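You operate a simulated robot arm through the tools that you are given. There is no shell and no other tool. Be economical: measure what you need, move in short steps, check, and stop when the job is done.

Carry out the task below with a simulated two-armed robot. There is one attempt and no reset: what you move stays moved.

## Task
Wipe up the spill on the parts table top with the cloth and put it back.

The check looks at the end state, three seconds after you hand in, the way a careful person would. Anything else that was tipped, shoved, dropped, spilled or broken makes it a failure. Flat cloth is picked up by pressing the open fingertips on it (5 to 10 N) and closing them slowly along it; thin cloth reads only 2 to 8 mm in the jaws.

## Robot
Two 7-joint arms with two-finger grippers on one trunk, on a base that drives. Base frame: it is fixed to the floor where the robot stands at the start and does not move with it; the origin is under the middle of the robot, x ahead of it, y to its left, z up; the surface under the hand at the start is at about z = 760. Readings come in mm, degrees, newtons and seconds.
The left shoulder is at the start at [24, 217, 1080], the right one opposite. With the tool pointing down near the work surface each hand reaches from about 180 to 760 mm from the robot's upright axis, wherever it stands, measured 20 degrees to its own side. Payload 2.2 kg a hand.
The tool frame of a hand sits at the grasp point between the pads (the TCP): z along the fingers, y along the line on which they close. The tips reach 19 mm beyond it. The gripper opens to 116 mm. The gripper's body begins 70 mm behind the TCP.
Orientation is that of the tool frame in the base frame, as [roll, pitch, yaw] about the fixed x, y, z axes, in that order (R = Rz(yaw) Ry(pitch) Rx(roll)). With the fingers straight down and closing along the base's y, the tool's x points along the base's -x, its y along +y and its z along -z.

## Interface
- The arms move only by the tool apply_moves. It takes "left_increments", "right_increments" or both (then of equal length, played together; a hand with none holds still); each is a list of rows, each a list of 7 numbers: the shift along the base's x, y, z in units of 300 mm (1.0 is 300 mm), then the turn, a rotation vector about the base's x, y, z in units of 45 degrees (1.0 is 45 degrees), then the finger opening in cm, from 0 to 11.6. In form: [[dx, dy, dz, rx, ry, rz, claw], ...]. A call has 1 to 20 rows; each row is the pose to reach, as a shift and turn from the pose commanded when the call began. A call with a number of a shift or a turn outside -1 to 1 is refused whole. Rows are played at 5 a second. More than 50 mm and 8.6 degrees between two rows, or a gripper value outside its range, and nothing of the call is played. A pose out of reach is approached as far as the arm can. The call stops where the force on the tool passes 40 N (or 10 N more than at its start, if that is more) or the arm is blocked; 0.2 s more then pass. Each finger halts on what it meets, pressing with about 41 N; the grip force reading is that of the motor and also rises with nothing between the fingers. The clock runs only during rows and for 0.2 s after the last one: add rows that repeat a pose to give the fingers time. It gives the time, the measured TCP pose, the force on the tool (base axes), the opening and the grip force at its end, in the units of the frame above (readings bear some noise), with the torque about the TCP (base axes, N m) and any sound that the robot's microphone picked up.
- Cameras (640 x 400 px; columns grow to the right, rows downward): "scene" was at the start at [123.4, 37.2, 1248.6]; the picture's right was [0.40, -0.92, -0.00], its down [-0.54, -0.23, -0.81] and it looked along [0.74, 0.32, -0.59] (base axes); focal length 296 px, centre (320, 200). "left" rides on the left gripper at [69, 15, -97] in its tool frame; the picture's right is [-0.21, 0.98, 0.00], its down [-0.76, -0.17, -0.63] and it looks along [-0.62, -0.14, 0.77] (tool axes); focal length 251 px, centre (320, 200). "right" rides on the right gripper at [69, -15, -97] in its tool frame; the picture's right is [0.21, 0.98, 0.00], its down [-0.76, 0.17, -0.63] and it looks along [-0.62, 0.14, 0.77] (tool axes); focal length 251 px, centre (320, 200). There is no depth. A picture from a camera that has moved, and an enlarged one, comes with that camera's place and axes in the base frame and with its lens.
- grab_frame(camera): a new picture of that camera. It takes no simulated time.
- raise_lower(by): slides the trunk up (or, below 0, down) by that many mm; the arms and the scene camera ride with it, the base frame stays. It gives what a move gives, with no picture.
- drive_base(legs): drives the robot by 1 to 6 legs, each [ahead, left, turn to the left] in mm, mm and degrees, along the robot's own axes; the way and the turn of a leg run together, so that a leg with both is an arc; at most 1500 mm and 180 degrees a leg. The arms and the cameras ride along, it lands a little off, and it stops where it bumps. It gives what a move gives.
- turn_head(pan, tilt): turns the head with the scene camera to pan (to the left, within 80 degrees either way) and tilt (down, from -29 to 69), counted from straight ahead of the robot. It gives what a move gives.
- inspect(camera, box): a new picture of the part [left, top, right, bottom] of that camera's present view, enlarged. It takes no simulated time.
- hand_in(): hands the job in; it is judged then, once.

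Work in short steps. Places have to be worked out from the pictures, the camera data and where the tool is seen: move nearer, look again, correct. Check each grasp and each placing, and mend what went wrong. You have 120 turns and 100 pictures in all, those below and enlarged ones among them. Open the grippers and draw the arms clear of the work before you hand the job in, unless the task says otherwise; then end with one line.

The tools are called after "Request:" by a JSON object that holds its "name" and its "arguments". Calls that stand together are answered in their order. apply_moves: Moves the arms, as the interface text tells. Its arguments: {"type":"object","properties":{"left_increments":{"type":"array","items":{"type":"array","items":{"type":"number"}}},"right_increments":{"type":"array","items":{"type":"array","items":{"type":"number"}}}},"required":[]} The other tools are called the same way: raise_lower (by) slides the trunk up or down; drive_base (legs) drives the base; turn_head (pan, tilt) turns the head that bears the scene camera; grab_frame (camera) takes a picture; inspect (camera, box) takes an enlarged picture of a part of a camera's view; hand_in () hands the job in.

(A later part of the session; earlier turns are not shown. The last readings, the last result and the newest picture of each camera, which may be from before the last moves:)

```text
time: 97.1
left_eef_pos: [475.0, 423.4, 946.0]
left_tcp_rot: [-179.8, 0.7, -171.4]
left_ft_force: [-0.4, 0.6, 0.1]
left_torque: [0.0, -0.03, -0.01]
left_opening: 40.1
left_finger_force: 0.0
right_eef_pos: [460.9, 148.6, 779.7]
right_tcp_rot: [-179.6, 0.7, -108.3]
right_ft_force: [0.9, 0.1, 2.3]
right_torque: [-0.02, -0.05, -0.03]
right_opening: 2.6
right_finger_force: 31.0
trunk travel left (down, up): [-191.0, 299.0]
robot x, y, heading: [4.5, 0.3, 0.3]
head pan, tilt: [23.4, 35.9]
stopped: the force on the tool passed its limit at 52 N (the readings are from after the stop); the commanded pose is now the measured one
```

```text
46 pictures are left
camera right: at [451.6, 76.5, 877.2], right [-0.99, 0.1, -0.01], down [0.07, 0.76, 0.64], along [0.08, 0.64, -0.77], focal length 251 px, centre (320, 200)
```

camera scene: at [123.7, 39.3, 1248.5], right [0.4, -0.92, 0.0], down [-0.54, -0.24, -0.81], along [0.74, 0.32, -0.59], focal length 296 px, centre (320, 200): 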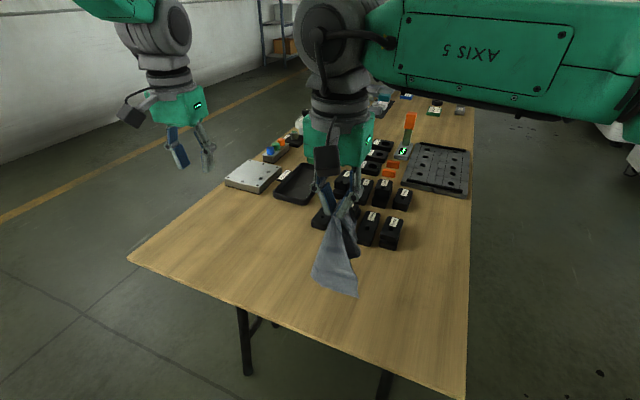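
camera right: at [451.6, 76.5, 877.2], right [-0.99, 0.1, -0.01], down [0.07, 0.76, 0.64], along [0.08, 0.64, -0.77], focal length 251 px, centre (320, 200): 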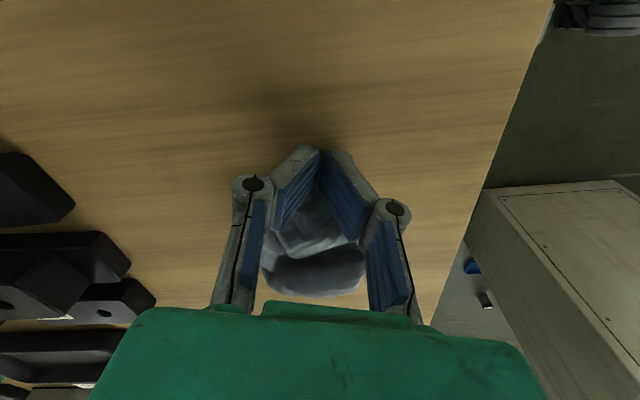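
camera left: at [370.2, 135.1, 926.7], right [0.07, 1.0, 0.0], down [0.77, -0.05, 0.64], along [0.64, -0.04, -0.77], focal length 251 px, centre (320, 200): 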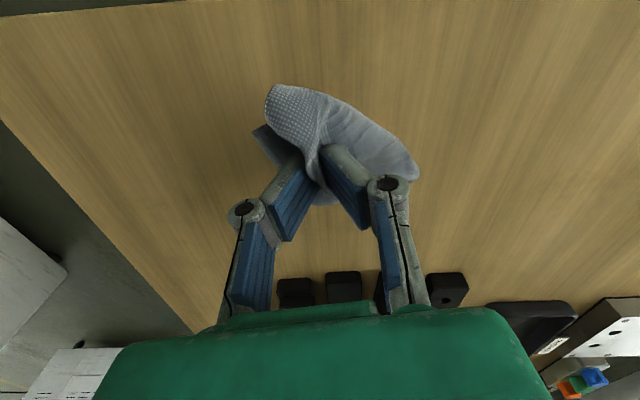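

Looks like the corner is gripped. I lift slowly to test.

Request:
{"name": "apply_moves", "arguments": {"right_increments": [[0, 0, 0.06, 0, 0, 0, 0], [0, 0, 0.16, 0, 0, 0, 0], [0, 0, 0.28, 0, 0, 0, 0], [0, 0, 0.42, 0, 0, 0, 0], [0, 0, 0.56, 0, 0, 0, 0], [0, 0, 0.7, 0, 0, 0, 0], [0, 0, 0.7, 0, 0, 0, 0]]}}

Request:
{"name": "grab_frame", "arguments": {"camera": "scene"}}

Request:
{"name": "grab_frame", "arguments": {"camera": "right"}}

```text
time: 98.7
left_eef_pos: [475.2, 424.2, 945.9]
left_tcp_rot: [-179.7, 0.7, -171.4]
left_ft_force: [-0.9, 0.7, -0.8]
left_torque: [0.0, 0.04, -0.02]
left_opening: 40.1
left_finger_force: 0.0
right_eef_pos: [460.7, 149.0, 938.6]
right_tcp_rot: [-179.4, 0.7, -108.5]
right_ft_force: [0.3, -0.4, 0.8]
right_torque: [-0.04, 0.0, 0.0]
right_opening: 2.9
right_finger_force: 31.7
right hand out of reach, approached as far as the arm can: row 5, 6, 7
trunk travel left (down, up): [-191.0, 299.0]
robot x, y, heading: [0.4, -0.9, 0.2]
head pan, tilt: [23.4, 35.9]
```

```text
45 pictures are left
camera scene: at [124.3, 39.1, 1214.4], right [0.4, -0.92, 0.0], down [-0.54, -0.24, -0.81], along [0.74, 0.32, -0.59], focal length 296 px, centre (320, 200)
```

scene: 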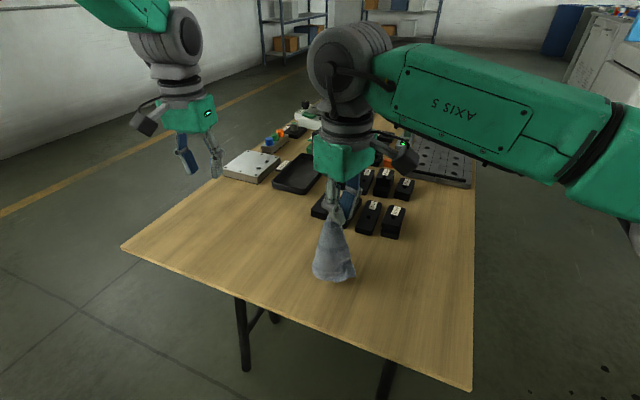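

```text
44 pictures are left
camera right: at [452.1, 76.6, 1035.5], right [-0.99, 0.11, -0.01], down [0.07, 0.77, 0.64], along [0.08, 0.64, -0.77], focal length 251 px, centre (320, 200)
```

right: 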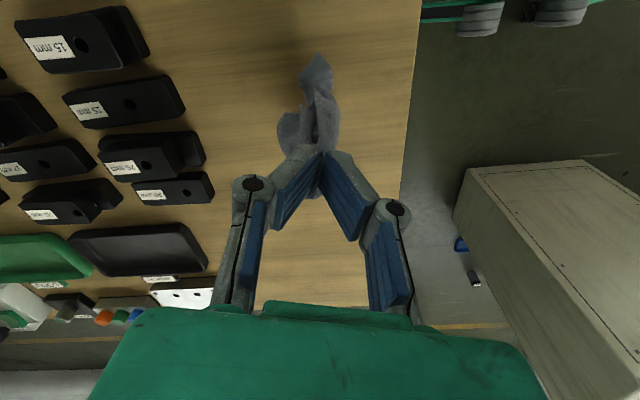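

Clean single-corner hang. I raise the trunk so the cloth hangs fully free, then inspect it for an adjacent corner the left hand can take.

Request:
{"name": "raise_lower", "arguments": {"by": 70}}

Request:
{"name": "inspect", "arguments": {"camera": "scene", "box": [270, 160, 430, 310]}}

Request:
{"name": "grab_frame", "arguments": {"camera": "left"}}

```text
time: 99.8
left_eef_pos: [476.1, 424.8, 1016.4]
left_tcp_rot: [-179.6, 0.6, -171.5]
left_ft_force: [0.8, -0.3, -0.1]
left_torque: [-0.01, -0.01, -0.03]
left_opening: 40.4
left_finger_force: 0.2
right_eef_pos: [461.6, 148.8, 1007.7]
right_tcp_rot: [-179.4, 0.6, -108.6]
right_ft_force: [2.5, -0.4, 0.3]
right_torque: [0.0, -0.03, -0.06]
right_opening: 3.1
right_finger_force: 32.2
trunk travel left (down, up): [-261.0, 229.0]
robot x, y, heading: [0.2, 1.4, -0.1]
head pan, tilt: [23.4, 35.9]
```

```text
2.67 times, centred on (350, 235) of scene
camera zoom: at [124.8, 39.3, 1284.3], right [0.4, -0.92, 0.0], down [-0.54, -0.24, -0.81], along [0.74, 0.32, -0.59], focal length 789 px, centre (240, 107)
```

zoom: 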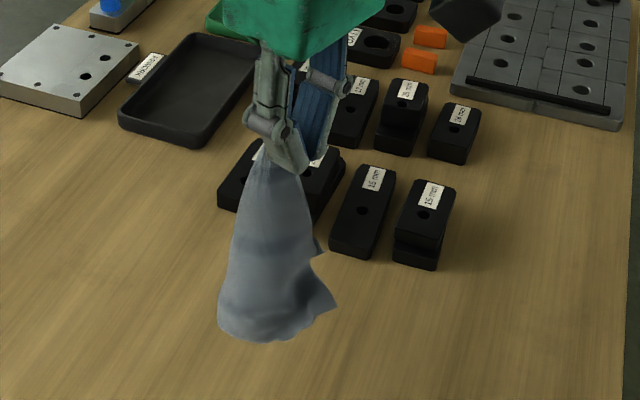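

```text
42 pictures are left
camera left: at [404.9, 429.1, 1112.7], right [0.07, 1.0, 0.0], down [0.77, -0.05, 0.64], along [0.64, -0.04, -0.77], focal length 251 px, centre (320, 200)
```

left: 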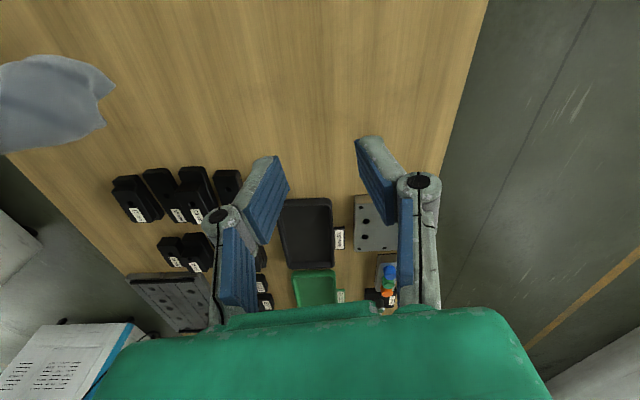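

It hangs as an open cone. I turn the wrist back while moving toward the far-left side, in preparation for laying it along the diagonal.

Request:
{"name": "apply_moves", "arguments": {"right_increments": [[0.02, 0.03, 0, 0, 0, -0.16, 0], [0.05, 0.06, 0, 0, 0, -0.32, 0], [0.08, 0.09, 0, 0, 0, -0.48, 0], [0.1, 0.12, 0, 0, 0, -0.64, 0], [0.127, 0.15, 0, 0, 0, -0.8, 0], [0.127, 0.15, 0, 0, 0, -0.8, 0]]}}

Request:
{"name": "apply_moves", "arguments": {"right_increments": [[0.01, 0.02, 0, 0, 0, -0.16, 0], [0.03, 0.05, 0, 0, 0, -0.32, 0], [0.05, 0.08, -0.02, 0, 0, -0.48, 0], [0.07, 0.11, -0.04, 0, 0, -0.64, 0], [0.08, 0.14, -0.05, 0, 0, -0.8, 0], [0.08, 0.14, -0.05, 0, 0, -0.8, 0], [0.08, 0.14, -0.05, 0, 0, -0.8, 0]]}}

Request:
{"name": "inspect", "arguments": {"camera": "scene", "box": [250, 160, 410, 310]}}

```text
time: 101.2
left_eef_pos: [477.5, 423.7, 1016.6]
left_tcp_rot: [-179.6, 0.8, -171.4]
left_ft_force: [0.3, 1.0, -0.1]
left_torque: [0.01, 0.01, 0.05]
left_opening: 40.1
left_finger_force: 0.0
right_eef_pos: [505.6, 175.7, 1002.0]
right_tcp_rot: [-179.4, 0.6, -144.6]
right_ft_force: [-1.8, -8.0, 6.0]
right_torque: [-0.03, 0.0, -0.06]
right_opening: 2.7
right_finger_force: 31.7
right hand out of reach, approached as far as the arm can: row 5, 6
trunk travel left (down, up): [-261.0, 229.0]
robot x, y, heading: [0.8, 1.1, 0.1]
head pan, tilt: [23.4, 35.9]
```

```text
time: 102.8
left_eef_pos: [475.6, 423.4, 1016.9]
left_tcp_rot: [-179.7, 0.7, -171.5]
left_ft_force: [-1.2, -0.1, -0.1]
left_torque: [0.02, 0.02, 0.03]
left_opening: 40.1
left_finger_force: 0.2
right_eef_pos: [490.3, 181.5, 958.6]
right_tcp_rot: [-179.4, 0.7, 179.4]
right_ft_force: [0.3, 0.4, -0.9]
right_torque: [0.03, 0.01, 0.01]
right_opening: 3.0
right_finger_force: 32.0
right hand out of reach, approached as far as the arm can: row 1, 2, 3, 4, 5, 6, 7
trunk travel left (down, up): [-261.0, 229.0]
robot x, y, heading: [0.2, -0.5, 0.1]
head pan, tilt: [23.4, 35.9]
```

```text
2.67 times, centred on (330, 235) of scene
camera zoom: at [124.6, 39.0, 1284.4], right [0.4, -0.92, 0.0], down [-0.54, -0.23, -0.81], along [0.74, 0.32, -0.59], focal length 789 px, centre (293, 107)
```

zoom: 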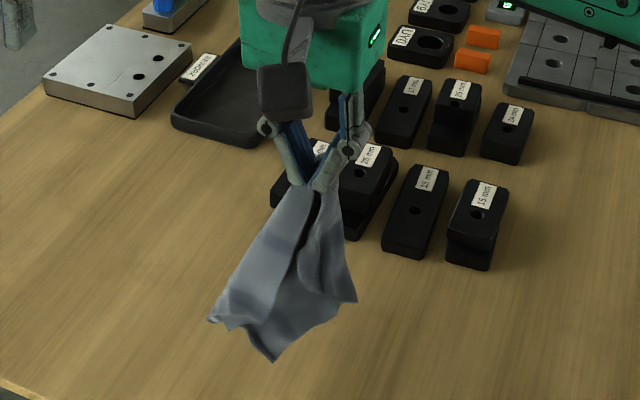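

The right arm is reach-limited here. I shift the base 120 mm left, parallel to the table, so the right hand can lay the cloth properly.

Request:
{"name": "drive_base", "arguments": {"legs": [[0, 120, 0]]}}

Request:
{"name": "grab_frame", "arguments": {"camera": "scene"}}

```text
time: 104.4
left_eef_pos: [463.6, 575.6, 1010.5]
left_tcp_rot: [-178.3, 0.8, -170.9]
left_ft_force: [-1.2, 2.4, -1.6]
left_torque: [-0.2, -0.11, -0.01]
left_opening: 39.9
left_finger_force: 0.0
right_eef_pos: [480.2, 331.0, 959.3]
right_tcp_rot: [-178.1, 1.3, 179.5]
right_ft_force: [-2.5, 2.5, -1.2]
right_torque: [-0.19, -0.25, 0.0]
right_opening: 2.9
right_finger_force: 32.1
trunk travel left (down, up): [-261.0, 229.0]
robot x, y, heading: [0.9, 125.7, 0.2]
head pan, tilt: [23.4, 35.9]
stopped in leg 1: the robot was blocked; the commanded pose is now the measured one
```

```text
40 pictures are left
camera scene: at [122.4, 200.5, 1282.7], right [0.4, -0.92, 0.03], down [-0.54, -0.26, -0.8], along [0.74, 0.3, -0.6], focal length 296 px, centre (320, 200)
```

scene: 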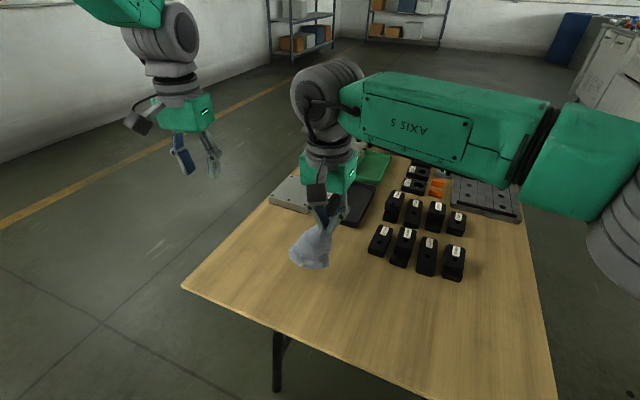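

It stopped as "blocked" at the very end of the drive, perhaps just sway. I let it settle and check that nothing moved.

Request:
{"name": "apply_moves", "arguments": {"right_increments": [[0, 0, 0, 0, 0, 0, 0], [0, 0, 0, 0, 0, 0, 0], [0, 0, 0, 0, 0, 0, 0]]}}

Request:
{"name": "grab_frame", "arguments": {"camera": "scene"}}

```text
time: 105.4
left_eef_pos: [461.8, 575.0, 1012.7]
left_tcp_rot: [-178.6, 0.9, -170.9]
left_ft_force: [-0.5, 0.7, -1.1]
left_torque: [-0.02, -0.04, 0.01]
left_opening: 40.0
left_finger_force: 0.0
right_eef_pos: [476.9, 331.3, 960.9]
right_tcp_rot: [-178.4, 1.5, 179.4]
right_ft_force: [-1.2, 0.0, -1.0]
right_torque: [-0.06, -0.08, -0.03]
right_opening: 3.0
right_finger_force: 31.7
trunk travel left (down, up): [-261.0, 229.0]
robot x, y, heading: [0.7, 129.7, -0.3]
head pan, tilt: [23.4, 35.9]
stopped in row 3 (right hand): the arm was blocked; the commanded pose is now the measured one
```

```text
39 pictures are left
camera scene: at [124.2, 207.1, 1282.0], right [0.4, -0.92, 0.03], down [-0.54, -0.26, -0.8], along [0.74, 0.3, -0.6], focal length 296 px, centre (320, 200)
```

scene: 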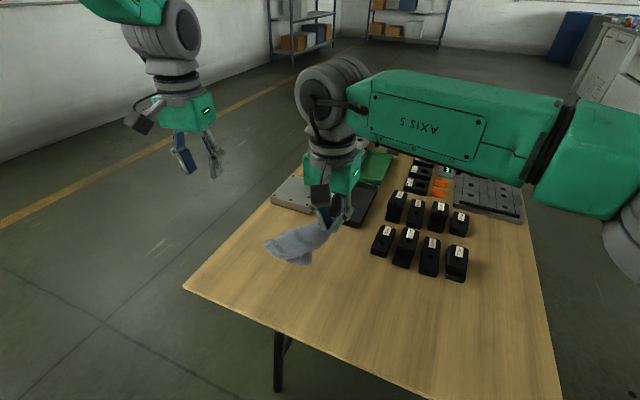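

The table hasn't moved (its corner is still at about (366,607)), but the robot leans about 1.7°, so its base has met something. I back off to the right by 50 mm.

Request:
{"name": "drive_base", "arguments": {"legs": [[0, -50, 0]]}}

Request:
{"name": "grab_frame", "arguments": {"camera": "scene"}}

```text
time: 106.3
left_eef_pos: [462.5, 537.1, 1009.6]
left_tcp_rot: [-178.1, 0.8, -170.7]
left_ft_force: [-0.8, 1.9, -0.4]
left_torque: [-0.18, -0.04, 0.03]
left_opening: 40.0
left_finger_force: 0.1
right_eef_pos: [476.9, 291.6, 959.3]
right_tcp_rot: [-177.9, 1.4, 179.7]
right_ft_force: [-2.1, 3.0, -1.1]
right_torque: [-0.19, -0.15, -0.02]
right_opening: 2.6
right_finger_force: 31.5
trunk travel left (down, up): [-261.0, 229.0]
robot x, y, heading: [0.7, 80.2, 0.2]
head pan, tilt: [23.4, 35.9]
```

```text
38 pictures are left
camera scene: at [124.9, 158.1, 1282.6], right [0.4, -0.92, 0.03], down [-0.54, -0.26, -0.8], along [0.74, 0.31, -0.6], focal length 296 px, centre (320, 200)
```

scene: 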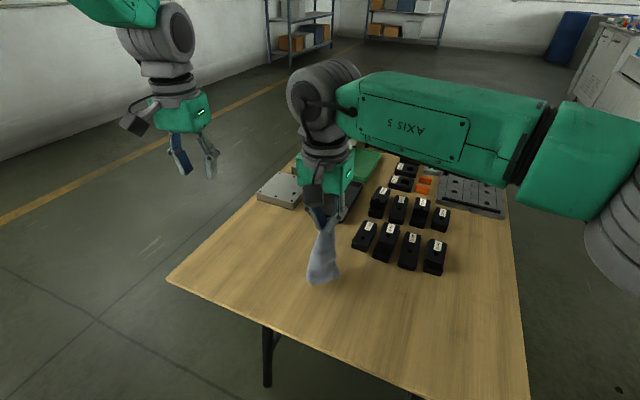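

I let it settle a moment and re-read.

Request:
{"name": "apply_moves", "arguments": {"right_increments": [[0, 0, 0, 0, 0, 0, 0], [0, 0, 0, 0, 0, 0, 0], [0, 0, 0, 0, 0, 0, 0], [0, 0, 0, 0, 0, 0, 0], [0, 0, 0, 0, 0, 0, 0], [0, 0, 0, 0, 0, 0, 0]]}}

Request:
{"name": "inspect", "arguments": {"camera": "scene", "box": [250, 160, 410, 310]}}

```text
time: 107.7
left_eef_pos: [458.8, 504.0, 1025.4]
left_tcp_rot: [179.9, 1.4, -170.7]
left_ft_force: [0.0, 0.3, -0.2]
left_torque: [0.01, 0.03, 0.02]
left_opening: 39.9
left_finger_force: 0.0
right_eef_pos: [473.6, 261.3, 968.7]
right_tcp_rot: [179.9, 1.5, 179.8]
right_ft_force: [-1.0, 0.4, -1.1]
right_torque: [-0.05, 0.02, 0.02]
right_opening: 2.9
right_finger_force: 32.7
trunk travel left (down, up): [-261.0, 229.0]
robot x, y, heading: [0.8, 82.9, -0.1]
head pan, tilt: [23.4, 35.9]
```

```text
2.67 times, centred on (330, 235) of scene
camera zoom: at [124.6, 105.8, 1284.9], right [0.4, -0.92, -0.01], down [-0.54, -0.22, -0.81], along [0.74, 0.33, -0.59], focal length 789 px, centre (293, 107)
```

zoom: 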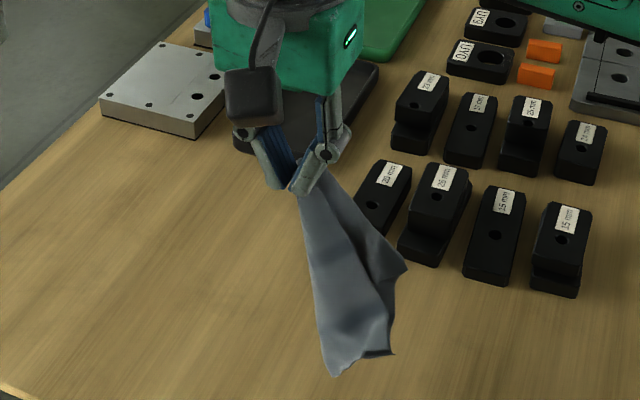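

The lean was only sway: it's level again, the base is at y≈83, and the cloth is still held. I turn the wrist −45° and move over the far/right home corner so I can lay the cloth with the gripped corner coming back to (405,258).

Request:
{"name": "apply_moves", "arguments": {"right_increments": [[0.03, -0.07, 0.01, 0, 0, -0.16, 0], [0.06, -0.14, 0.02, 0, 0, -0.32, 0], [0.1, -0.22, 0.02, 0, 0, -0.48, 0], [0.14, -0.3, 0.02, 0, 0, -0.64, 0], [0.18, -0.38, 0.02, 0, 0, -0.82, 0], [0.22, -0.47, 0.02, 0, 0, -1.0, 0], [0.22, -0.47, 0.02, 0, 0, -1.0, 0], [0.22, -0.47, 0.02, 0, 0, -1.0, 0], [0.22, -0.47, 0.02, 0, 0, -1.0, 0]]}}

Request:
{"name": "inspect", "arguments": {"camera": "scene", "box": [260, 150, 460, 310]}}

Request:
{"name": "grab_frame", "arguments": {"camera": "right"}}

```text
time: 109.7
left_eef_pos: [457.9, 531.3, 1016.9]
left_tcp_rot: [-178.8, 1.1, -170.5]
left_ft_force: [-0.4, 0.8, -0.7]
left_torque: [-0.06, -0.02, -0.04]
left_opening: 40.1
left_finger_force: 0.1
right_eef_pos: [540.3, 146.7, 973.9]
right_tcp_rot: [-179.0, 2.3, 135.0]
right_ft_force: [-1.4, 2.4, -0.8]
right_torque: [-0.15, -0.13, 0.01]
right_opening: 2.7
right_finger_force: 31.8
trunk travel left (down, up): [-261.0, 229.0]
robot x, y, heading: [-1.7, 86.5, 0.2]
head pan, tilt: [23.4, 35.9]
```

```text
2.50 times, centred on (360, 230) of scene
camera zoom: at [124.9, 159.4, 1282.8], right [0.4, -0.92, 0.02], down [-0.54, -0.26, -0.8], along [0.74, 0.31, -0.6], focal length 740 px, centre (220, 125)
```

zoom: 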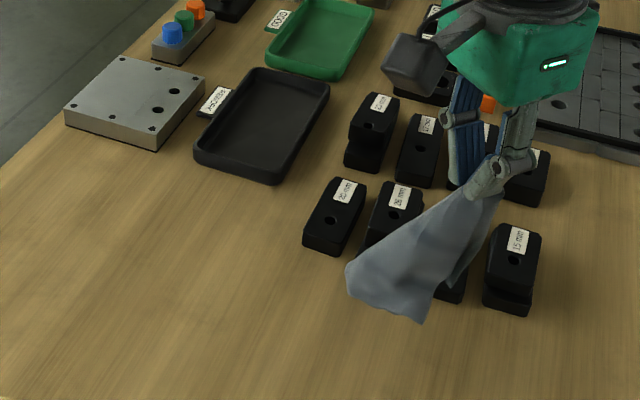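

```text
35 pictures are left
camera right: at [477.8, 188.3, 1068.6], right [0.54, 0.84, -0.03], down [0.64, -0.39, 0.66], along [0.54, -0.37, -0.75], focal length 251 px, centre (320, 200)
```

right: 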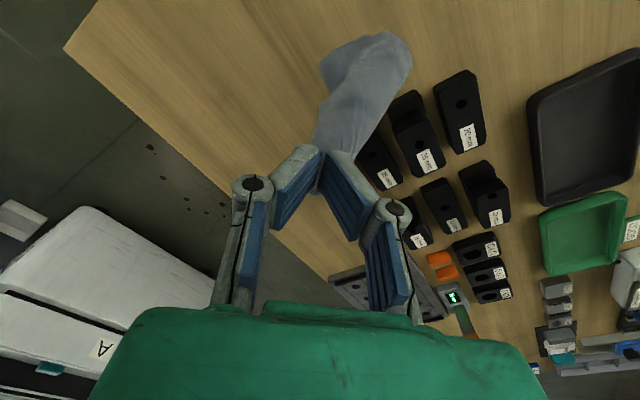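

The body still sways. I wait a few seconds for it to damp before going low.

Request:
{"name": "apply_moves", "arguments": {"right_increments": [[-0.03, 0.02, 0.02, 0, 0, 0, 0], [-0.06, 0.04, 0.02, 0, 0, 0, 0], [-0.06, 0.04, 0.02, 0, 0, 0, 0], [-0.06, 0.04, 0.02, 0, 0, 0, 0], [-0.06, 0.04, 0.02, 0, 0, 0, 0], [-0.06, 0.04, 0.02, 0, 0, 0, 0], [-0.06, 0.04, 0.02, 0, 0, 0, 0], [-0.06, 0.04, 0.02, 0, 0, 0, 0], [-0.06, 0.04, 0.02, 0, 0, 0, 0], [-0.06, 0.04, 0.02, 0, 0, 0, 0], [-0.06, 0.04, 0.02, 0, 0, 0, 0], [-0.06, 0.04, 0.02, 0, 0, 0, 0]]}}

Request:
{"name": "apply_moves", "arguments": {"right_increments": [[0, 0, 0, 0, 0, 0, 0], [0, 0, 0, 0, 0, 0, 0], [0, 0, 0, 0, 0, 0, 0], [0, 0, 0, 0, 0, 0, 0]]}}

Request:
{"name": "grab_frame", "arguments": {"camera": "scene"}}

```text
time: 112.3
left_eef_pos: [457.9, 518.0, 1021.6]
left_tcp_rot: [-179.4, 1.2, -170.6]
left_ft_force: [-1.1, 0.5, 0.4]
left_torque: [-0.09, -0.03, -0.03]
left_opening: 40.0
left_finger_force: 0.0
right_eef_pos: [522.7, 145.6, 980.2]
right_tcp_rot: [-179.4, 2.0, 134.8]
right_ft_force: [-1.2, 0.4, -0.9]
right_torque: [-0.04, -0.01, 0.01]
right_opening: 2.2
right_finger_force: 28.7
trunk travel left (down, up): [-261.0, 229.0]
robot x, y, heading: [-3.5, 84.9, 0.1]
head pan, tilt: [23.4, 35.9]
```

```text
time: 113.3
left_eef_pos: [458.2, 480.4, 1033.5]
left_tcp_rot: [179.0, 1.7, -171.0]
left_ft_force: [-0.1, 0.0, 0.8]
left_torque: [0.08, 0.05, 0.01]
left_opening: 39.9
left_finger_force: 0.1
right_eef_pos: [523.1, 109.0, 981.4]
right_tcp_rot: [179.6, 0.8, 134.6]
right_ft_force: [0.6, -1.8, -1.0]
right_torque: [0.11, 0.11, -0.01]
right_opening: 3.0
right_finger_force: 30.3
trunk travel left (down, up): [-261.0, 229.0]
robot x, y, heading: [-0.7, 77.8, 0.1]
head pan, tilt: [23.4, 35.9]
```

```text
34 pictures are left
camera scene: at [124.7, 104.8, 1284.8], right [0.4, -0.92, -0.01], down [-0.54, -0.23, -0.81], along [0.74, 0.33, -0.59], focal length 296 px, centre (320, 200)
```

scene: 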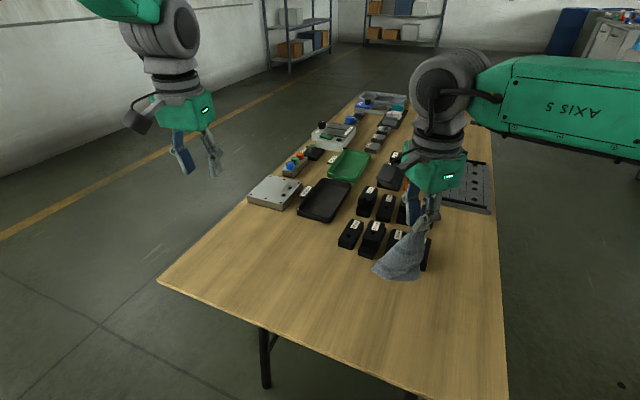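

The sway persists. I retract the left arm closer to the body and hold still to steady the robot.

Request:
{"name": "apply_moves", "arguments": {"left_increments": [[-0.1, -0.06, -0.02, 0, 0, 0, 4], [-0.2, -0.12, -0.04, 0, 0, 0, 4], [-0.3, -0.18, -0.06, 0, 0, 0, 4], [-0.4, -0.24, -0.08, 0, 0, 0, 4], [-0.5, -0.3, -0.1, 0, 0, 0, 4], [-0.5, -0.3, -0.1, 0, 0, 0, 4], [-0.5, -0.3, -0.1, 0, 0, 0, 4], [-0.5, -0.3, -0.1, 0, 0, 0, 4], [-0.5, -0.3, -0.1, 0, 0, 0, 4], [-0.5, -0.3, -0.1, 0, 0, 0, 4], [-0.5, -0.3, -0.1, 0, 0, 0, 4], [-0.5, -0.3, -0.1, 0, 0, 0, 4]]}}

Request:
{"name": "raise_lower", "arguments": {"by": -10}}

Request:
{"name": "apply_moves", "arguments": {"right_increments": [[0, 0, 0, 0, 0, 0, 0], [0, 0, 0, 0, 0, 0, 0], [0, 0, 0, 0, 0, 0, 0], [0, 0, 0, 0, 0, 0, 0]]}}

Request:
{"name": "apply_moves", "arguments": {"right_increments": [[0, 0, 0, 0, 0, 0, 0], [0, 0, 0, 0, 0, 0, 0]]}}

```text
time: 116.1
left_eef_pos: [305.1, 400.2, 999.2]
left_tcp_rot: [179.4, 1.7, -170.9]
left_ft_force: [-0.6, 0.3, -0.1]
left_torque: [-0.06, 0.01, 0.04]
left_opening: 40.3
left_finger_force: 0.0
right_eef_pos: [520.6, 115.5, 982.7]
right_tcp_rot: [179.7, 1.3, 134.4]
right_ft_force: [0.7, 0.0, 1.2]
right_torque: [-0.02, -0.04, 0.0]
right_opening: 2.4
right_finger_force: 30.8
trunk travel left (down, up): [-261.0, 229.0]
robot x, y, heading: [-1.4, 77.9, 0.0]
head pan, tilt: [23.4, 35.9]
stopped in row 12 (left hand): the arm was blocked; the commanded pose is now the measured one
```

```text
time: 116.7
left_eef_pos: [306.0, 391.3, 992.0]
left_tcp_rot: [179.1, 1.8, -171.0]
left_ft_force: [-0.5, -0.5, -0.3]
left_torque: [-0.01, -0.03, 0.02]
left_opening: 40.3
left_finger_force: 0.0
right_eef_pos: [521.9, 106.0, 972.8]
right_tcp_rot: [179.5, 0.9, 134.3]
right_ft_force: [0.4, -0.9, -0.3]
right_torque: [0.11, 0.05, -0.01]
right_opening: 3.6
right_finger_force: 35.5
trunk travel left (down, up): [-251.0, 239.0]
robot x, y, heading: [-2.3, 72.8, 0.2]
head pan, tilt: [23.4, 35.9]
```

```text
time: 117.7
left_eef_pos: [306.7, 391.3, 992.2]
left_tcp_rot: [179.0, 1.8, -171.0]
left_ft_force: [0.7, -0.7, -0.7]
left_torque: [0.04, 0.04, 0.0]
left_opening: 40.2
left_finger_force: 0.0
right_eef_pos: [521.2, 105.4, 971.4]
right_tcp_rot: [179.4, 0.8, 134.3]
right_ft_force: [0.4, -1.1, 0.0]
right_torque: [0.11, 0.04, 0.02]
right_opening: 2.5
right_finger_force: 31.1
trunk travel left (down, up): [-251.0, 239.0]
robot x, y, heading: [-1.2, 75.5, 0.1]
head pan, tilt: [23.4, 35.9]
```

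```text
time: 118.3
left_eef_pos: [305.9, 402.2, 989.3]
left_tcp_rot: [179.6, 1.7, -170.9]
left_ft_force: [0.8, -0.3, -0.4]
left_torque: [-0.02, 0.03, 0.0]
left_opening: 40.2
left_finger_force: 0.1
right_eef_pos: [522.9, 117.4, 972.3]
right_tcp_rot: [179.7, 1.3, 134.4]
right_ft_force: [-0.7, -0.3, 0.3]
right_torque: [0.03, -0.01, -0.01]
right_opening: 3.8
right_finger_force: 34.7
trunk travel left (down, up): [-251.0, 239.0]
robot x, y, heading: [0.4, 77.9, 0.1]
head pan, tilt: [23.4, 35.9]
```

The sway has decayed to a few mm. Now I lay the cloth along the diagonal from (530,112) back to (410,258).

Request:
{"name": "apply_moves", "arguments": {"right_increments": [[0.027, -0.013, 0, 0, 0, 0, 0], [-0.005, 0.03, -0.006, 0, 0, 0, 0], [-0.042, 0.072, -0.013, 0, 0, 0, 0], [-0.076, 0.113, -0.025, 0, 0, 0, 0], [-0.11, 0.154, -0.04, 0, 0, 0, 0], [-0.14, 0.193, -0.063, 0, 0, 0, 0], [-0.173, 0.231, -0.087, 0, 0, 0, 0], [-0.2, 0.266, -0.12, 0, 0, 0, 0], [-0.229, 0.3, -0.15, 0, 0, 0, 0], [-0.255, 0.331, -0.19, 0, 0, 0, 0], [-0.28, 0.362, -0.23, 0, 0, 0, 0], [-0.32, 0.41, -0.32, 0, 0, 0, 0], [-0.349, 0.446, -0.42, 0, 0, 0, 0], [-0.366, 0.467, -0.527, 0, 0, 0, 0], [-0.372, 0.475, -0.607, 0, 0, 0, 0], [-0.372, 0.475, -0.607, 0, 0, 0, 0]]}}

Request:
{"name": "inspect", "arguments": {"camera": "scene", "box": [250, 200, 450, 350]}}

```text
time: 121.7
left_eef_pos: [306.5, 400.3, 990.1]
left_tcp_rot: [179.5, 1.8, -171.0]
left_ft_force: [-0.3, -0.3, 0.4]
left_torque: [-0.01, 0.0, -0.01]
left_opening: 40.1
left_finger_force: 0.1
right_eef_pos: [410.5, 259.2, 792.6]
right_tcp_rot: [179.7, 1.3, 134.4]
right_ft_force: [0.8, 0.7, 0.7]
right_torque: [0.0, 0.03, 0.02]
right_opening: 1.9
right_finger_force: 29.8
trunk travel left (down, up): [-251.0, 239.0]
robot x, y, heading: [-0.8, 76.9, 0.0]
head pan, tilt: [23.4, 35.9]
```

```text
2.67 times, centred on (350, 275) of scene
camera zoom: at [123.3, 112.5, 1274.6], right [0.4, -0.92, 0.0], down [-0.54, -0.23, -0.81], along [0.74, 0.32, -0.59], focal length 789 px, centre (240, 0)
```

zoom: 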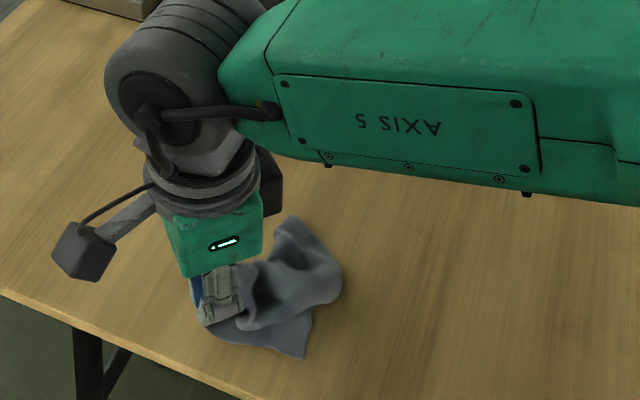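

I release gently and look at the layout.

Request:
{"name": "apply_moves", "arguments": {"right_increments": [[0, 0, -0.025, 0, 0, 0, 0], [0, 0, -0.025, 0, 0, 0, 1], [0, 0, -0.025, 0, 0, 0, 2.5], [0, 0, -0.025, 0, 0, 0, 2.5], [0, 0, 0.08, 0, 0, 0, 2.5], [0, 0, 0.2, 0, 0, 0, 2.5], [0, -0.08, 0.32, 0, 0, 0, 2.5], [0, -0.2, 0.4, 0, 0, 0, 2.5], [0, -0.34, 0.45, 0, 0, 0, 2.5], [0, -0.48, 0.5, 0, 0, 0, 2.5], [0, -0.62, 0.5, 0, 0, 0, 2.5], [0, -0.76, 0.5, 0, 0, 0, 2.5], [0, -0.9, 0.5, 0, 0, 0, 2.5]]}}

Request:
{"name": "inspect", "arguments": {"camera": "scene", "box": [260, 230, 420, 350]}}

Request:
{"name": "grab_frame", "arguments": {"camera": "left"}}

```text
time: 124.5
left_eef_pos: [305.1, 400.1, 990.2]
left_tcp_rot: [179.6, 1.6, -171.0]
left_ft_force: [-0.3, 0.2, 0.6]
left_torque: [0.0, -0.01, 0.0]
left_opening: 39.8
left_finger_force: 0.1
right_eef_pos: [408.1, -12.4, 938.5]
right_tcp_rot: [179.8, 1.3, 134.5]
right_ft_force: [0.5, -0.5, 0.3]
right_torque: [-0.01, -0.03, 0.03]
right_opening: 25.0
right_finger_force: 0.1
trunk travel left (down, up): [-251.0, 239.0]
robot x, y, heading: [3.6, 73.9, 0.2]
head pan, tilt: [23.4, 35.9]
```

```text
3.33 times, centred on (340, 290) of scene
camera zoom: at [123.1, 104.0, 1274.9], right [0.4, -0.92, -0.01], down [-0.54, -0.23, -0.81], along [0.74, 0.33, -0.59], focal length 986 px, centre (253, -100)
```

zoom: 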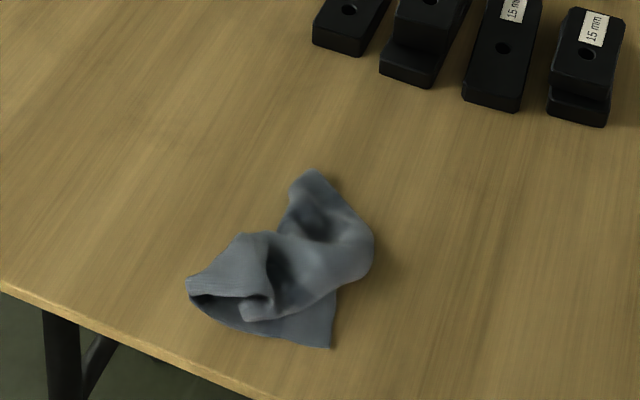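

```text
31 pictures are left
camera left: at [232.2, 403.2, 1085.3], right [0.06, 1.0, 0.02], down [0.76, -0.05, 0.65], along [0.65, -0.03, -0.76], focal length 251 px, centre (320, 200)
```

left: 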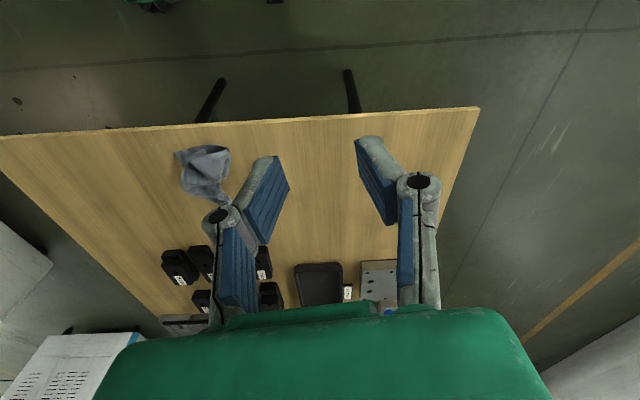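

A clean flat corner, T2, is at about (406,187), and a tail, T1, is at (511,239). I'll take T2 with the right hand, lift it aside, then take another corner with the left hand so I can stretch the cloth between both hands.

Request:
{"name": "apply_moves", "arguments": {"right_increments": [[0, 0.1, 0, 0, 0, 0.16, 3], [0, 0.22, -0.05, 0, 0, 0.32, 3], [0, 0.34, -0.1, 0, 0, 0.48, 3], [0.013, 0.46, -0.15, 0, 0, 0.64, 3], [0.013, 0.58, -0.2, 0, 0, 0.82, 3], [0.013, 0.67, -0.25, 0, 0, 1.0, 3], [0.013, 0.67, -0.35, 0, 0, 1.0, 3], [0.013, 0.67, -0.35, 0, 0, 1.0, 3]]}}

Request:
{"name": "grab_frame", "arguments": {"camera": "right"}}

```text
time: 126.3
left_eef_pos: [306.5, 405.3, 989.0]
left_tcp_rot: [179.7, 1.6, -170.9]
left_ft_force: [0.0, 0.4, -0.1]
left_torque: [0.01, -0.02, 0.02]
left_opening: 39.8
left_finger_force: 0.0
right_eef_pos: [413.1, 193.0, 835.7]
right_tcp_rot: [179.9, 1.5, 179.5]
right_ft_force: [0.1, 0.0, 1.2]
right_torque: [0.01, 0.03, -0.01]
right_opening: 30.0
right_finger_force: 0.0
trunk travel left (down, up): [-251.0, 239.0]
robot x, y, heading: [-0.1, 70.9, -0.0]
head pan, tilt: [23.4, 35.9]
```

```text
30 pictures are left
camera right: at [340.7, 178.7, 930.2], right [-0.21, 0.98, 0.0], down [0.74, 0.16, 0.65], along [0.64, 0.13, -0.76], focal length 251 px, centre (320, 200)
```

right: 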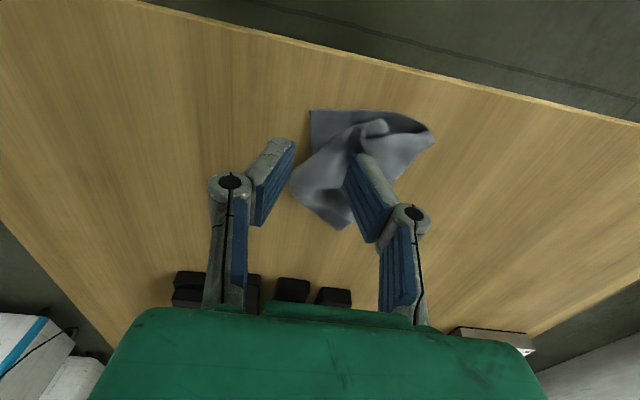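

T2 is confirmed at (406,185), and the hand is placed well. I descend and close slowly.

Request:
{"name": "apply_moves", "arguments": {"right_increments": [[0, -0.005, -0.08, 0, 0, 0, 3], [0, -0.005, -0.15, 0, 0, 0, 3], [0, -0.005, -0.175, 0, 0, 0, 3], [0, -0.005, -0.187, 0, 0, 0, 3], [0, -0.005, -0.187, 0, 0, 0, 2.6], [0, -0.005, -0.187, 0, 0, 0, 2.2], [0, -0.005, -0.187, 0, 0, 0, 1.8], [0, -0.005, -0.187, 0, 0, 0, 1.4], [0, -0.005, -0.187, 0, 0, 0, 1.0], [0, -0.005, -0.187, 0, 0, 0, 0.6], [0, -0.005, -0.187, 0, 0, 0, 0.2], [0, -0.005, -0.187, 0, 0, 0, 0], [0, -0.005, -0.187, 0, 0, 0, 0]]}}

Request:
{"name": "grab_frame", "arguments": {"camera": "right"}}

```text
time: 129.1
left_eef_pos: [305.0, 407.9, 987.7]
left_tcp_rot: [179.8, 1.6, -170.8]
left_ft_force: [0.1, 0.5, -0.1]
left_torque: [0.01, 0.0, -0.02]
left_opening: 40.1
left_finger_force: 0.1
right_eef_pos: [413.5, 194.4, 779.0]
right_tcp_rot: [179.9, 1.5, 179.5]
right_ft_force: [-0.3, -1.3, 15.2]
right_torque: [-0.07, 0.05, 0.03]
right_opening: 5.6
right_finger_force: 32.2
trunk travel left (down, up): [-251.0, 239.0]
robot x, y, heading: [-1.0, 76.0, 0.0]
head pan, tilt: [23.4, 35.9]
```

```text
29 pictures are left
camera right: at [340.6, 179.4, 875.2], right [-0.21, 0.98, 0.0], down [0.74, 0.16, 0.65], along [0.64, 0.13, -0.76], focal length 251 px, centre (320, 200)
```

right: 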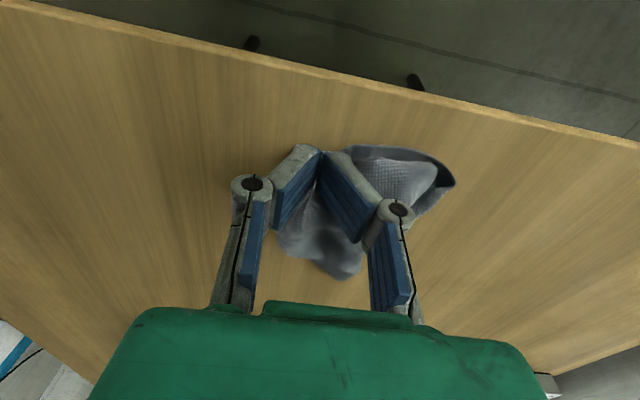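

Gripped at 5.6 mm. I lift it high and look at how it hangs.

Request:
{"name": "apply_moves", "arguments": {"right_increments": [[0, 0, 0.06, 0, 0, 0, 0], [0, 0, 0.16, 0, 0, 0, 0], [0, 0, 0.3, 0, 0, 0, 0], [0.03, 0, 0.44, 0, 0, 0, 0], [0.06, -0.03, 0.58, 0, 0, 0, 0], [0.1, -0.06, 0.7, 0, 0, 0, 0], [0.12, -0.08, 0.74, 0, 0, 0, 0], [0.12, -0.08, 0.74, 0, 0, 0, 0], [0.12, -0.08, 0.74, 0, 0, 0, 0], [0.12, -0.08, 0.74, 0, 0, 0, 0]]}}

Request:
{"name": "inspect", "arguments": {"camera": "scene", "box": [260, 160, 420, 310]}}

Request:
{"name": "grab_frame", "arguments": {"camera": "left"}}

```text
time: 131.3
left_eef_pos: [305.7, 408.6, 988.2]
left_tcp_rot: [179.7, 1.5, -170.9]
left_ft_force: [-0.9, -0.1, 0.5]
left_torque: [0.02, 0.02, -0.02]
left_opening: 40.2
left_finger_force: 0.2
right_eef_pos: [449.9, 171.7, 1001.8]
right_tcp_rot: [180.0, 1.4, 179.5]
right_ft_force: [0.4, -0.5, 0.0]
right_torque: [0.02, 0.04, -0.05]
right_opening: 5.3
right_finger_force: 32.9
trunk travel left (down, up): [-251.0, 239.0]
robot x, y, heading: [-0.3, 78.3, 0.3]
head pan, tilt: [23.4, 35.9]
```

```text
2.67 times, centred on (340, 235) of scene
camera zoom: at [123.8, 114.8, 1274.5], right [0.4, -0.92, 0.0], down [-0.54, -0.24, -0.81], along [0.74, 0.32, -0.59], focal length 789 px, centre (267, 107)
```

zoom: 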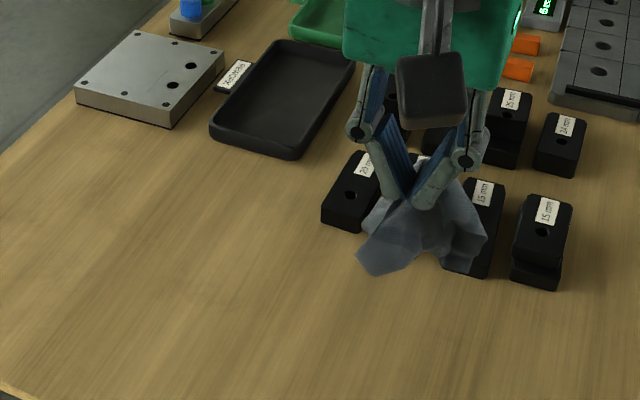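

```text
27 pictures are left
camera left: at [232.7, 410.5, 1083.1], right [0.06, 1.0, 0.01], down [0.76, -0.05, 0.65], along [0.65, -0.03, -0.76], focal length 251 px, centre (320, 200)
```

left: 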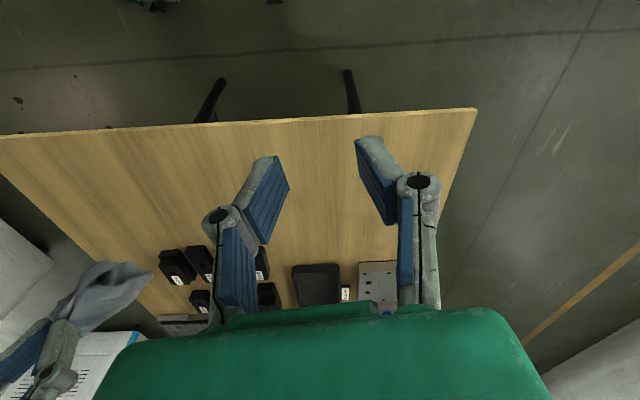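

The grip caught a bundle again. A simpler way to spread it: set it at the home centre, keep a light press, and slowly open the fingers so they drag the layers apart, the reverse of the pinch.

Request:
{"name": "apply_moves", "arguments": {"right_increments": [[0.05, 0.02, -0.1, 0, 0, 0, 0], [0.097, 0.037, -0.22, 0, 0, 0, 0], [0.097, 0.037, -0.35, 0, 0, 0, 0], [0.097, 0.037, -0.48, 0, 0, 0, 0], [0.097, 0.037, -0.6, 0, 0, 0, 0], [0.097, 0.037, -0.7, 0, 0, 0, 0], [0.097, 0.037, -0.725, 0, 0, 0, 0], [0.097, 0.037, -0.735, 0, 0, 0, 0], [0.097, 0.037, -0.735, 0, 0, 0, 0.8], [0.097, 0.037, -0.735, 0, 0, 0, 1.6], [0.097, 0.037, -0.735, 0, 0, 0, 2.4], [0.097, 0.037, -0.735, 0, 0, 0, 3.4], [0.097, 0.037, -0.735, 0, 0, 0, 4.4], [0.097, 0.037, -0.735, 0, 0, 0, 5.4], [0.097, 0.037, -0.735, 0, 0, 0, 6.4], [0.097, 0.037, -0.735, 0, 0, 0, 7.4], [0.097, 0.037, -0.735, 0, 0, 0, 8.4], [0.097, 0.037, -0.735, 0, 0, 0, 9.6]]}}

Request:
{"name": "grab_frame", "arguments": {"camera": "right"}}

```text
time: 135.1
left_eef_pos: [305.5, 406.9, 988.0]
left_tcp_rot: [179.7, 1.6, -170.9]
left_ft_force: [-0.1, -0.4, -0.2]
left_torque: [-0.01, 0.01, -0.04]
left_opening: 40.0
left_finger_force: 0.2
right_eef_pos: [478.9, 181.6, 780.5]
right_tcp_rot: [-179.9, 1.4, 179.5]
right_ft_force: [-0.4, 0.2, 0.7]
right_torque: [0.01, -0.04, 0.01]
right_opening: 96.3
right_finger_force: 0.0
trunk travel left (down, up): [-251.0, 239.0]
robot x, y, heading: [0.7, 77.4, 0.3]
head pan, tilt: [23.4, 35.9]
```

```text
26 pictures are left
camera right: at [406.1, 166.4, 876.1], right [-0.21, 0.98, -0.01], down [0.74, 0.16, 0.65], along [0.64, 0.13, -0.76], focal length 251 px, centre (320, 200)
```

right: 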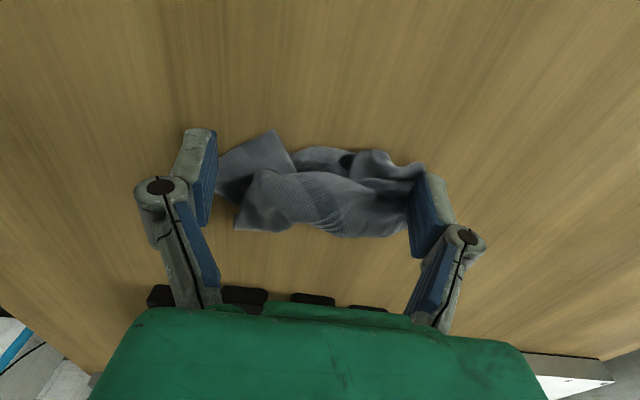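

Opening spread it along y to about 95 mm. Now I do the same along x: lift, turn the wrist 90°, close, press the centre and open.

Request:
{"name": "apply_moves", "arguments": {"right_increments": [[0, 0, 0.12, 0, 0, 0, 9.6], [0, 0, 0.25, 0, 0, 0, 6], [0, 0, 0.3, 0, 0, -0.16, 3], [0, 0, 0.3, 0, 0, -0.33, 0.2], [0, 0, 0.3, 0, 0, -0.5, 0.2], [0, 0, 0.3, 0, 0, -0.66, 0.2], [0, 0, 0.3, 0, 0, -0.83, 0.2], [0, 0, 0.3, 0, 0, -1.0, 0.2]]}}

Request:
{"name": "apply_moves", "arguments": {"right_increments": [[0, 0, 0, 0, 0, -0.16, 0.2], [0, 0, 0, 0, 0, -0.33, 0.2], [0, 0, 0, 0, 0, -0.5, 0.2], [0, 0, 0, 0, 0, -0.66, 0.2], [0.02, 0, 0, 0, 0, -0.83, 0.2], [0.04, 0.0, 0, 0, 0, -1.0, 0.2], [0.04, 0.0, 0, 0, 0, -1.0, 0.2]]}}

Request:
{"name": "inspect", "arguments": {"camera": "scene", "box": [270, 200, 430, 320]}}

Request:
{"name": "grab_frame", "arguments": {"camera": "right"}}

```text
time: 136.9
left_eef_pos: [306.0, 407.5, 988.8]
left_tcp_rot: [179.8, 1.7, -170.9]
left_ft_force: [-0.2, 0.9, -0.3]
left_torque: [0.02, -0.01, -0.02]
left_opening: 40.0
left_finger_force: 0.1
right_eef_pos: [477.8, 181.1, 869.4]
right_tcp_rot: [180.0, 1.5, 134.3]
right_ft_force: [-0.1, 0.0, 0.4]
right_torque: [0.01, 0.02, -0.02]
right_opening: 0.0
right_finger_force: 28.0
trunk travel left (down, up): [-251.0, 239.0]
robot x, y, heading: [1.4, 80.1, 0.2]
head pan, tilt: [23.4, 35.9]
```

```text
time: 138.5
left_eef_pos: [305.0, 407.3, 986.1]
left_tcp_rot: [179.8, 1.5, -170.8]
left_ft_force: [0.2, 0.3, 0.6]
left_torque: [0.02, 0.02, -0.02]
left_opening: 40.1
left_finger_force: 0.0
right_eef_pos: [489.5, 181.2, 869.9]
right_tcp_rot: [-180.0, 1.6, 89.4]
right_ft_force: [0.0, 0.5, 0.3]
right_torque: [0.0, 0.0, -0.02]
right_opening: 0.1
right_finger_force: 28.8
trunk travel left (down, up): [-251.0, 239.0]
robot x, y, heading: [-2.5, 75.5, 0.0]
head pan, tilt: [23.4, 35.9]
```

```text
3.33 times, centred on (350, 260) of scene
camera zoom: at [123.9, 115.2, 1274.5], right [0.4, -0.92, 0.0], down [-0.54, -0.24, -0.81], along [0.74, 0.32, -0.59], focal length 986 px, centre (220, 0)
```

zoom: 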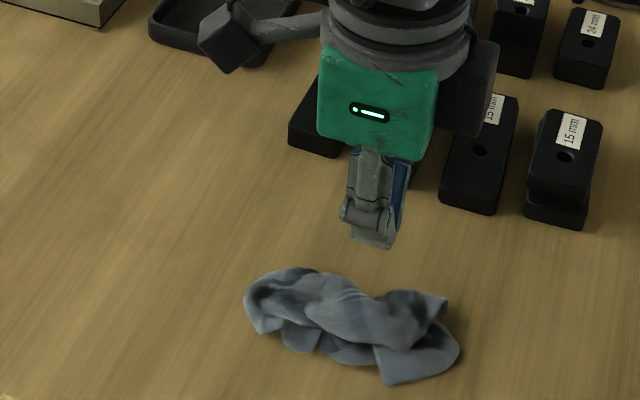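

```text
24 pictures are left
camera right: at [475.3, 252.7, 966.4], right [0.98, 0.2, -0.01], down [0.16, -0.74, 0.65], along [0.13, -0.64, -0.76], focal length 251 px, centre (320, 200)
```

right: 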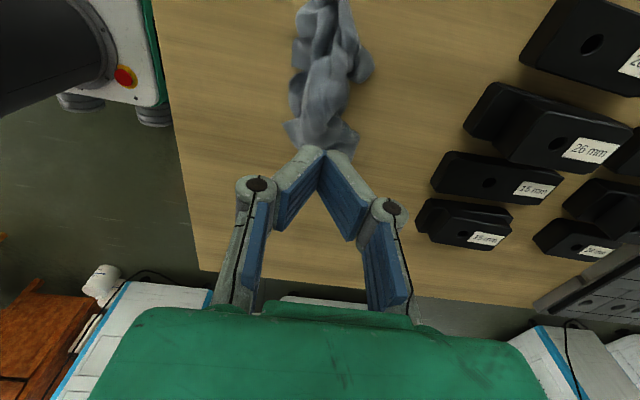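

The hand is centred over the rolled cloth with closing along x. I press and slowly open here.

Request:
{"name": "apply_moves", "arguments": {"right_increments": [[0.01, 0, -0.12, 0, 0, 0, 0], [0.01, 0, -0.22, 0, 0, 0, 0], [0.01, 0, -0.26, 0, 0, 0, 0], [0.01, 0, -0.275, 0, 0, 0, 0], [0.01, 0, -0.288, 0, 0, 0, 0], [0.01, 0, -0.29, 0, 0, 0, 0.8], [0.01, 0, -0.291, 0, 0, 0, 1.6], [0.01, 0, -0.292, 0, 0, 0, 2.4], [0.01, 0, -0.293, 0, 0, 0, 3.2], [0.01, 0, -0.293, 0, 0, 0, 4.2], [0.01, 0, -0.293, 0, 0, 0, 5.2], [0.01, 0, -0.293, 0, 0, 0, 6.2], [0.01, 0, -0.293, 0, 0, 0, 7.2], [0.01, 0, -0.293, 0, 0, 0, 8.2], [0.01, 0, -0.293, 0, 0, 0, 9.2], [0.01, 0, -0.293, 0, 0, 0, 10]]}}

Request:
{"name": "grab_frame", "arguments": {"camera": "right"}}

```text
time: 141.9
left_eef_pos: [306.5, 407.6, 987.5]
left_tcp_rot: [179.8, 1.6, -170.8]
left_ft_force: [-0.7, 0.2, 0.4]
left_torque: [-0.01, -0.01, 0.02]
left_opening: 39.9
left_finger_force: 0.1
right_eef_pos: [492.7, 181.3, 782.4]
right_tcp_rot: [180.0, 1.6, 89.5]
right_ft_force: [0.3, 0.0, -0.2]
right_torque: [-0.03, 0.01, -0.03]
right_opening: 100.1
right_finger_force: 0.1
trunk travel left (down, up): [-251.0, 239.0]
robot x, y, heading: [2.8, 78.8, 0.1]
head pan, tilt: [23.4, 35.9]
```

```text
23 pictures are left
camera right: at [478.2, 253.0, 878.1], right [0.98, 0.21, -0.01], down [0.16, -0.74, 0.65], along [0.13, -0.64, -0.76], focal length 251 px, centre (320, 200)
```

right: 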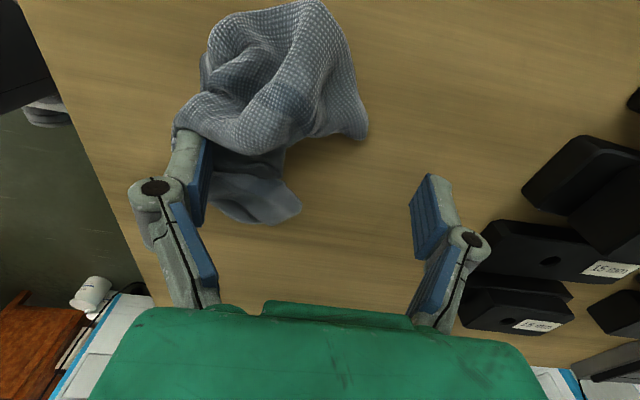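

The near finger dragged cloth toward −x, while the far one slid off. I lift straight up and look.

Request:
{"name": "apply_moves", "arguments": {"right_increments": [[0, 0, 0.1, 0, 0, 0, 10], [0, 0, 0.25, 0, 0, 0, 10], [0, -0.12, 0.35, 0, 0, 0, 10], [0, -0.26, 0.42, 0, 0, 0, 8], [0, -0.4, 0.45, 0, 0, 0, 6], [0, -0.4, 0.45, 0, 0, 0, 4]]}}

Request:
{"name": "inspect", "arguments": {"camera": "scene", "box": [270, 210, 430, 330]}}

```text
time: 143.3
left_eef_pos: [306.1, 406.8, 988.2]
left_tcp_rot: [179.9, 1.7, -170.9]
left_ft_force: [0.0, 0.8, -0.3]
left_torque: [0.03, -0.01, 0.01]
left_opening: 40.0
left_finger_force: 0.1
right_eef_pos: [491.8, 61.8, 918.4]
right_tcp_rot: [180.0, 1.6, 89.4]
right_ft_force: [0.9, -0.6, 0.5]
right_torque: [0.03, 0.01, 0.01]
right_opening: 39.8
right_finger_force: 0.0
trunk travel left (down, up): [-251.0, 239.0]
robot x, y, heading: [0.5, 75.3, 0.1]
head pan, tilt: [23.4, 35.9]
```

```text
3.33 times, centred on (350, 270) of scene
camera zoom: at [124.2, 114.0, 1274.5], right [0.4, -0.92, 0.0], down [-0.54, -0.23, -0.81], along [0.74, 0.32, -0.59], focal length 986 px, centre (220, -33)
```

zoom: 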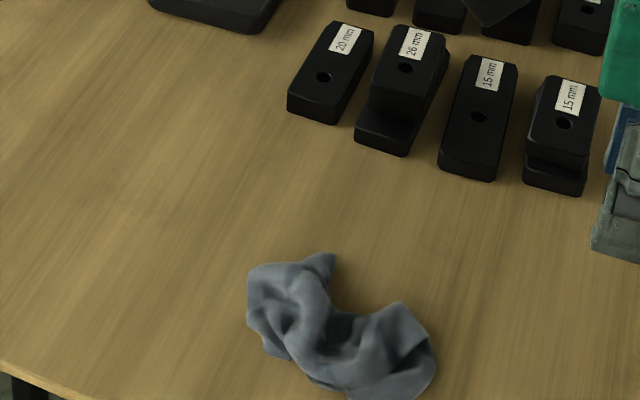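

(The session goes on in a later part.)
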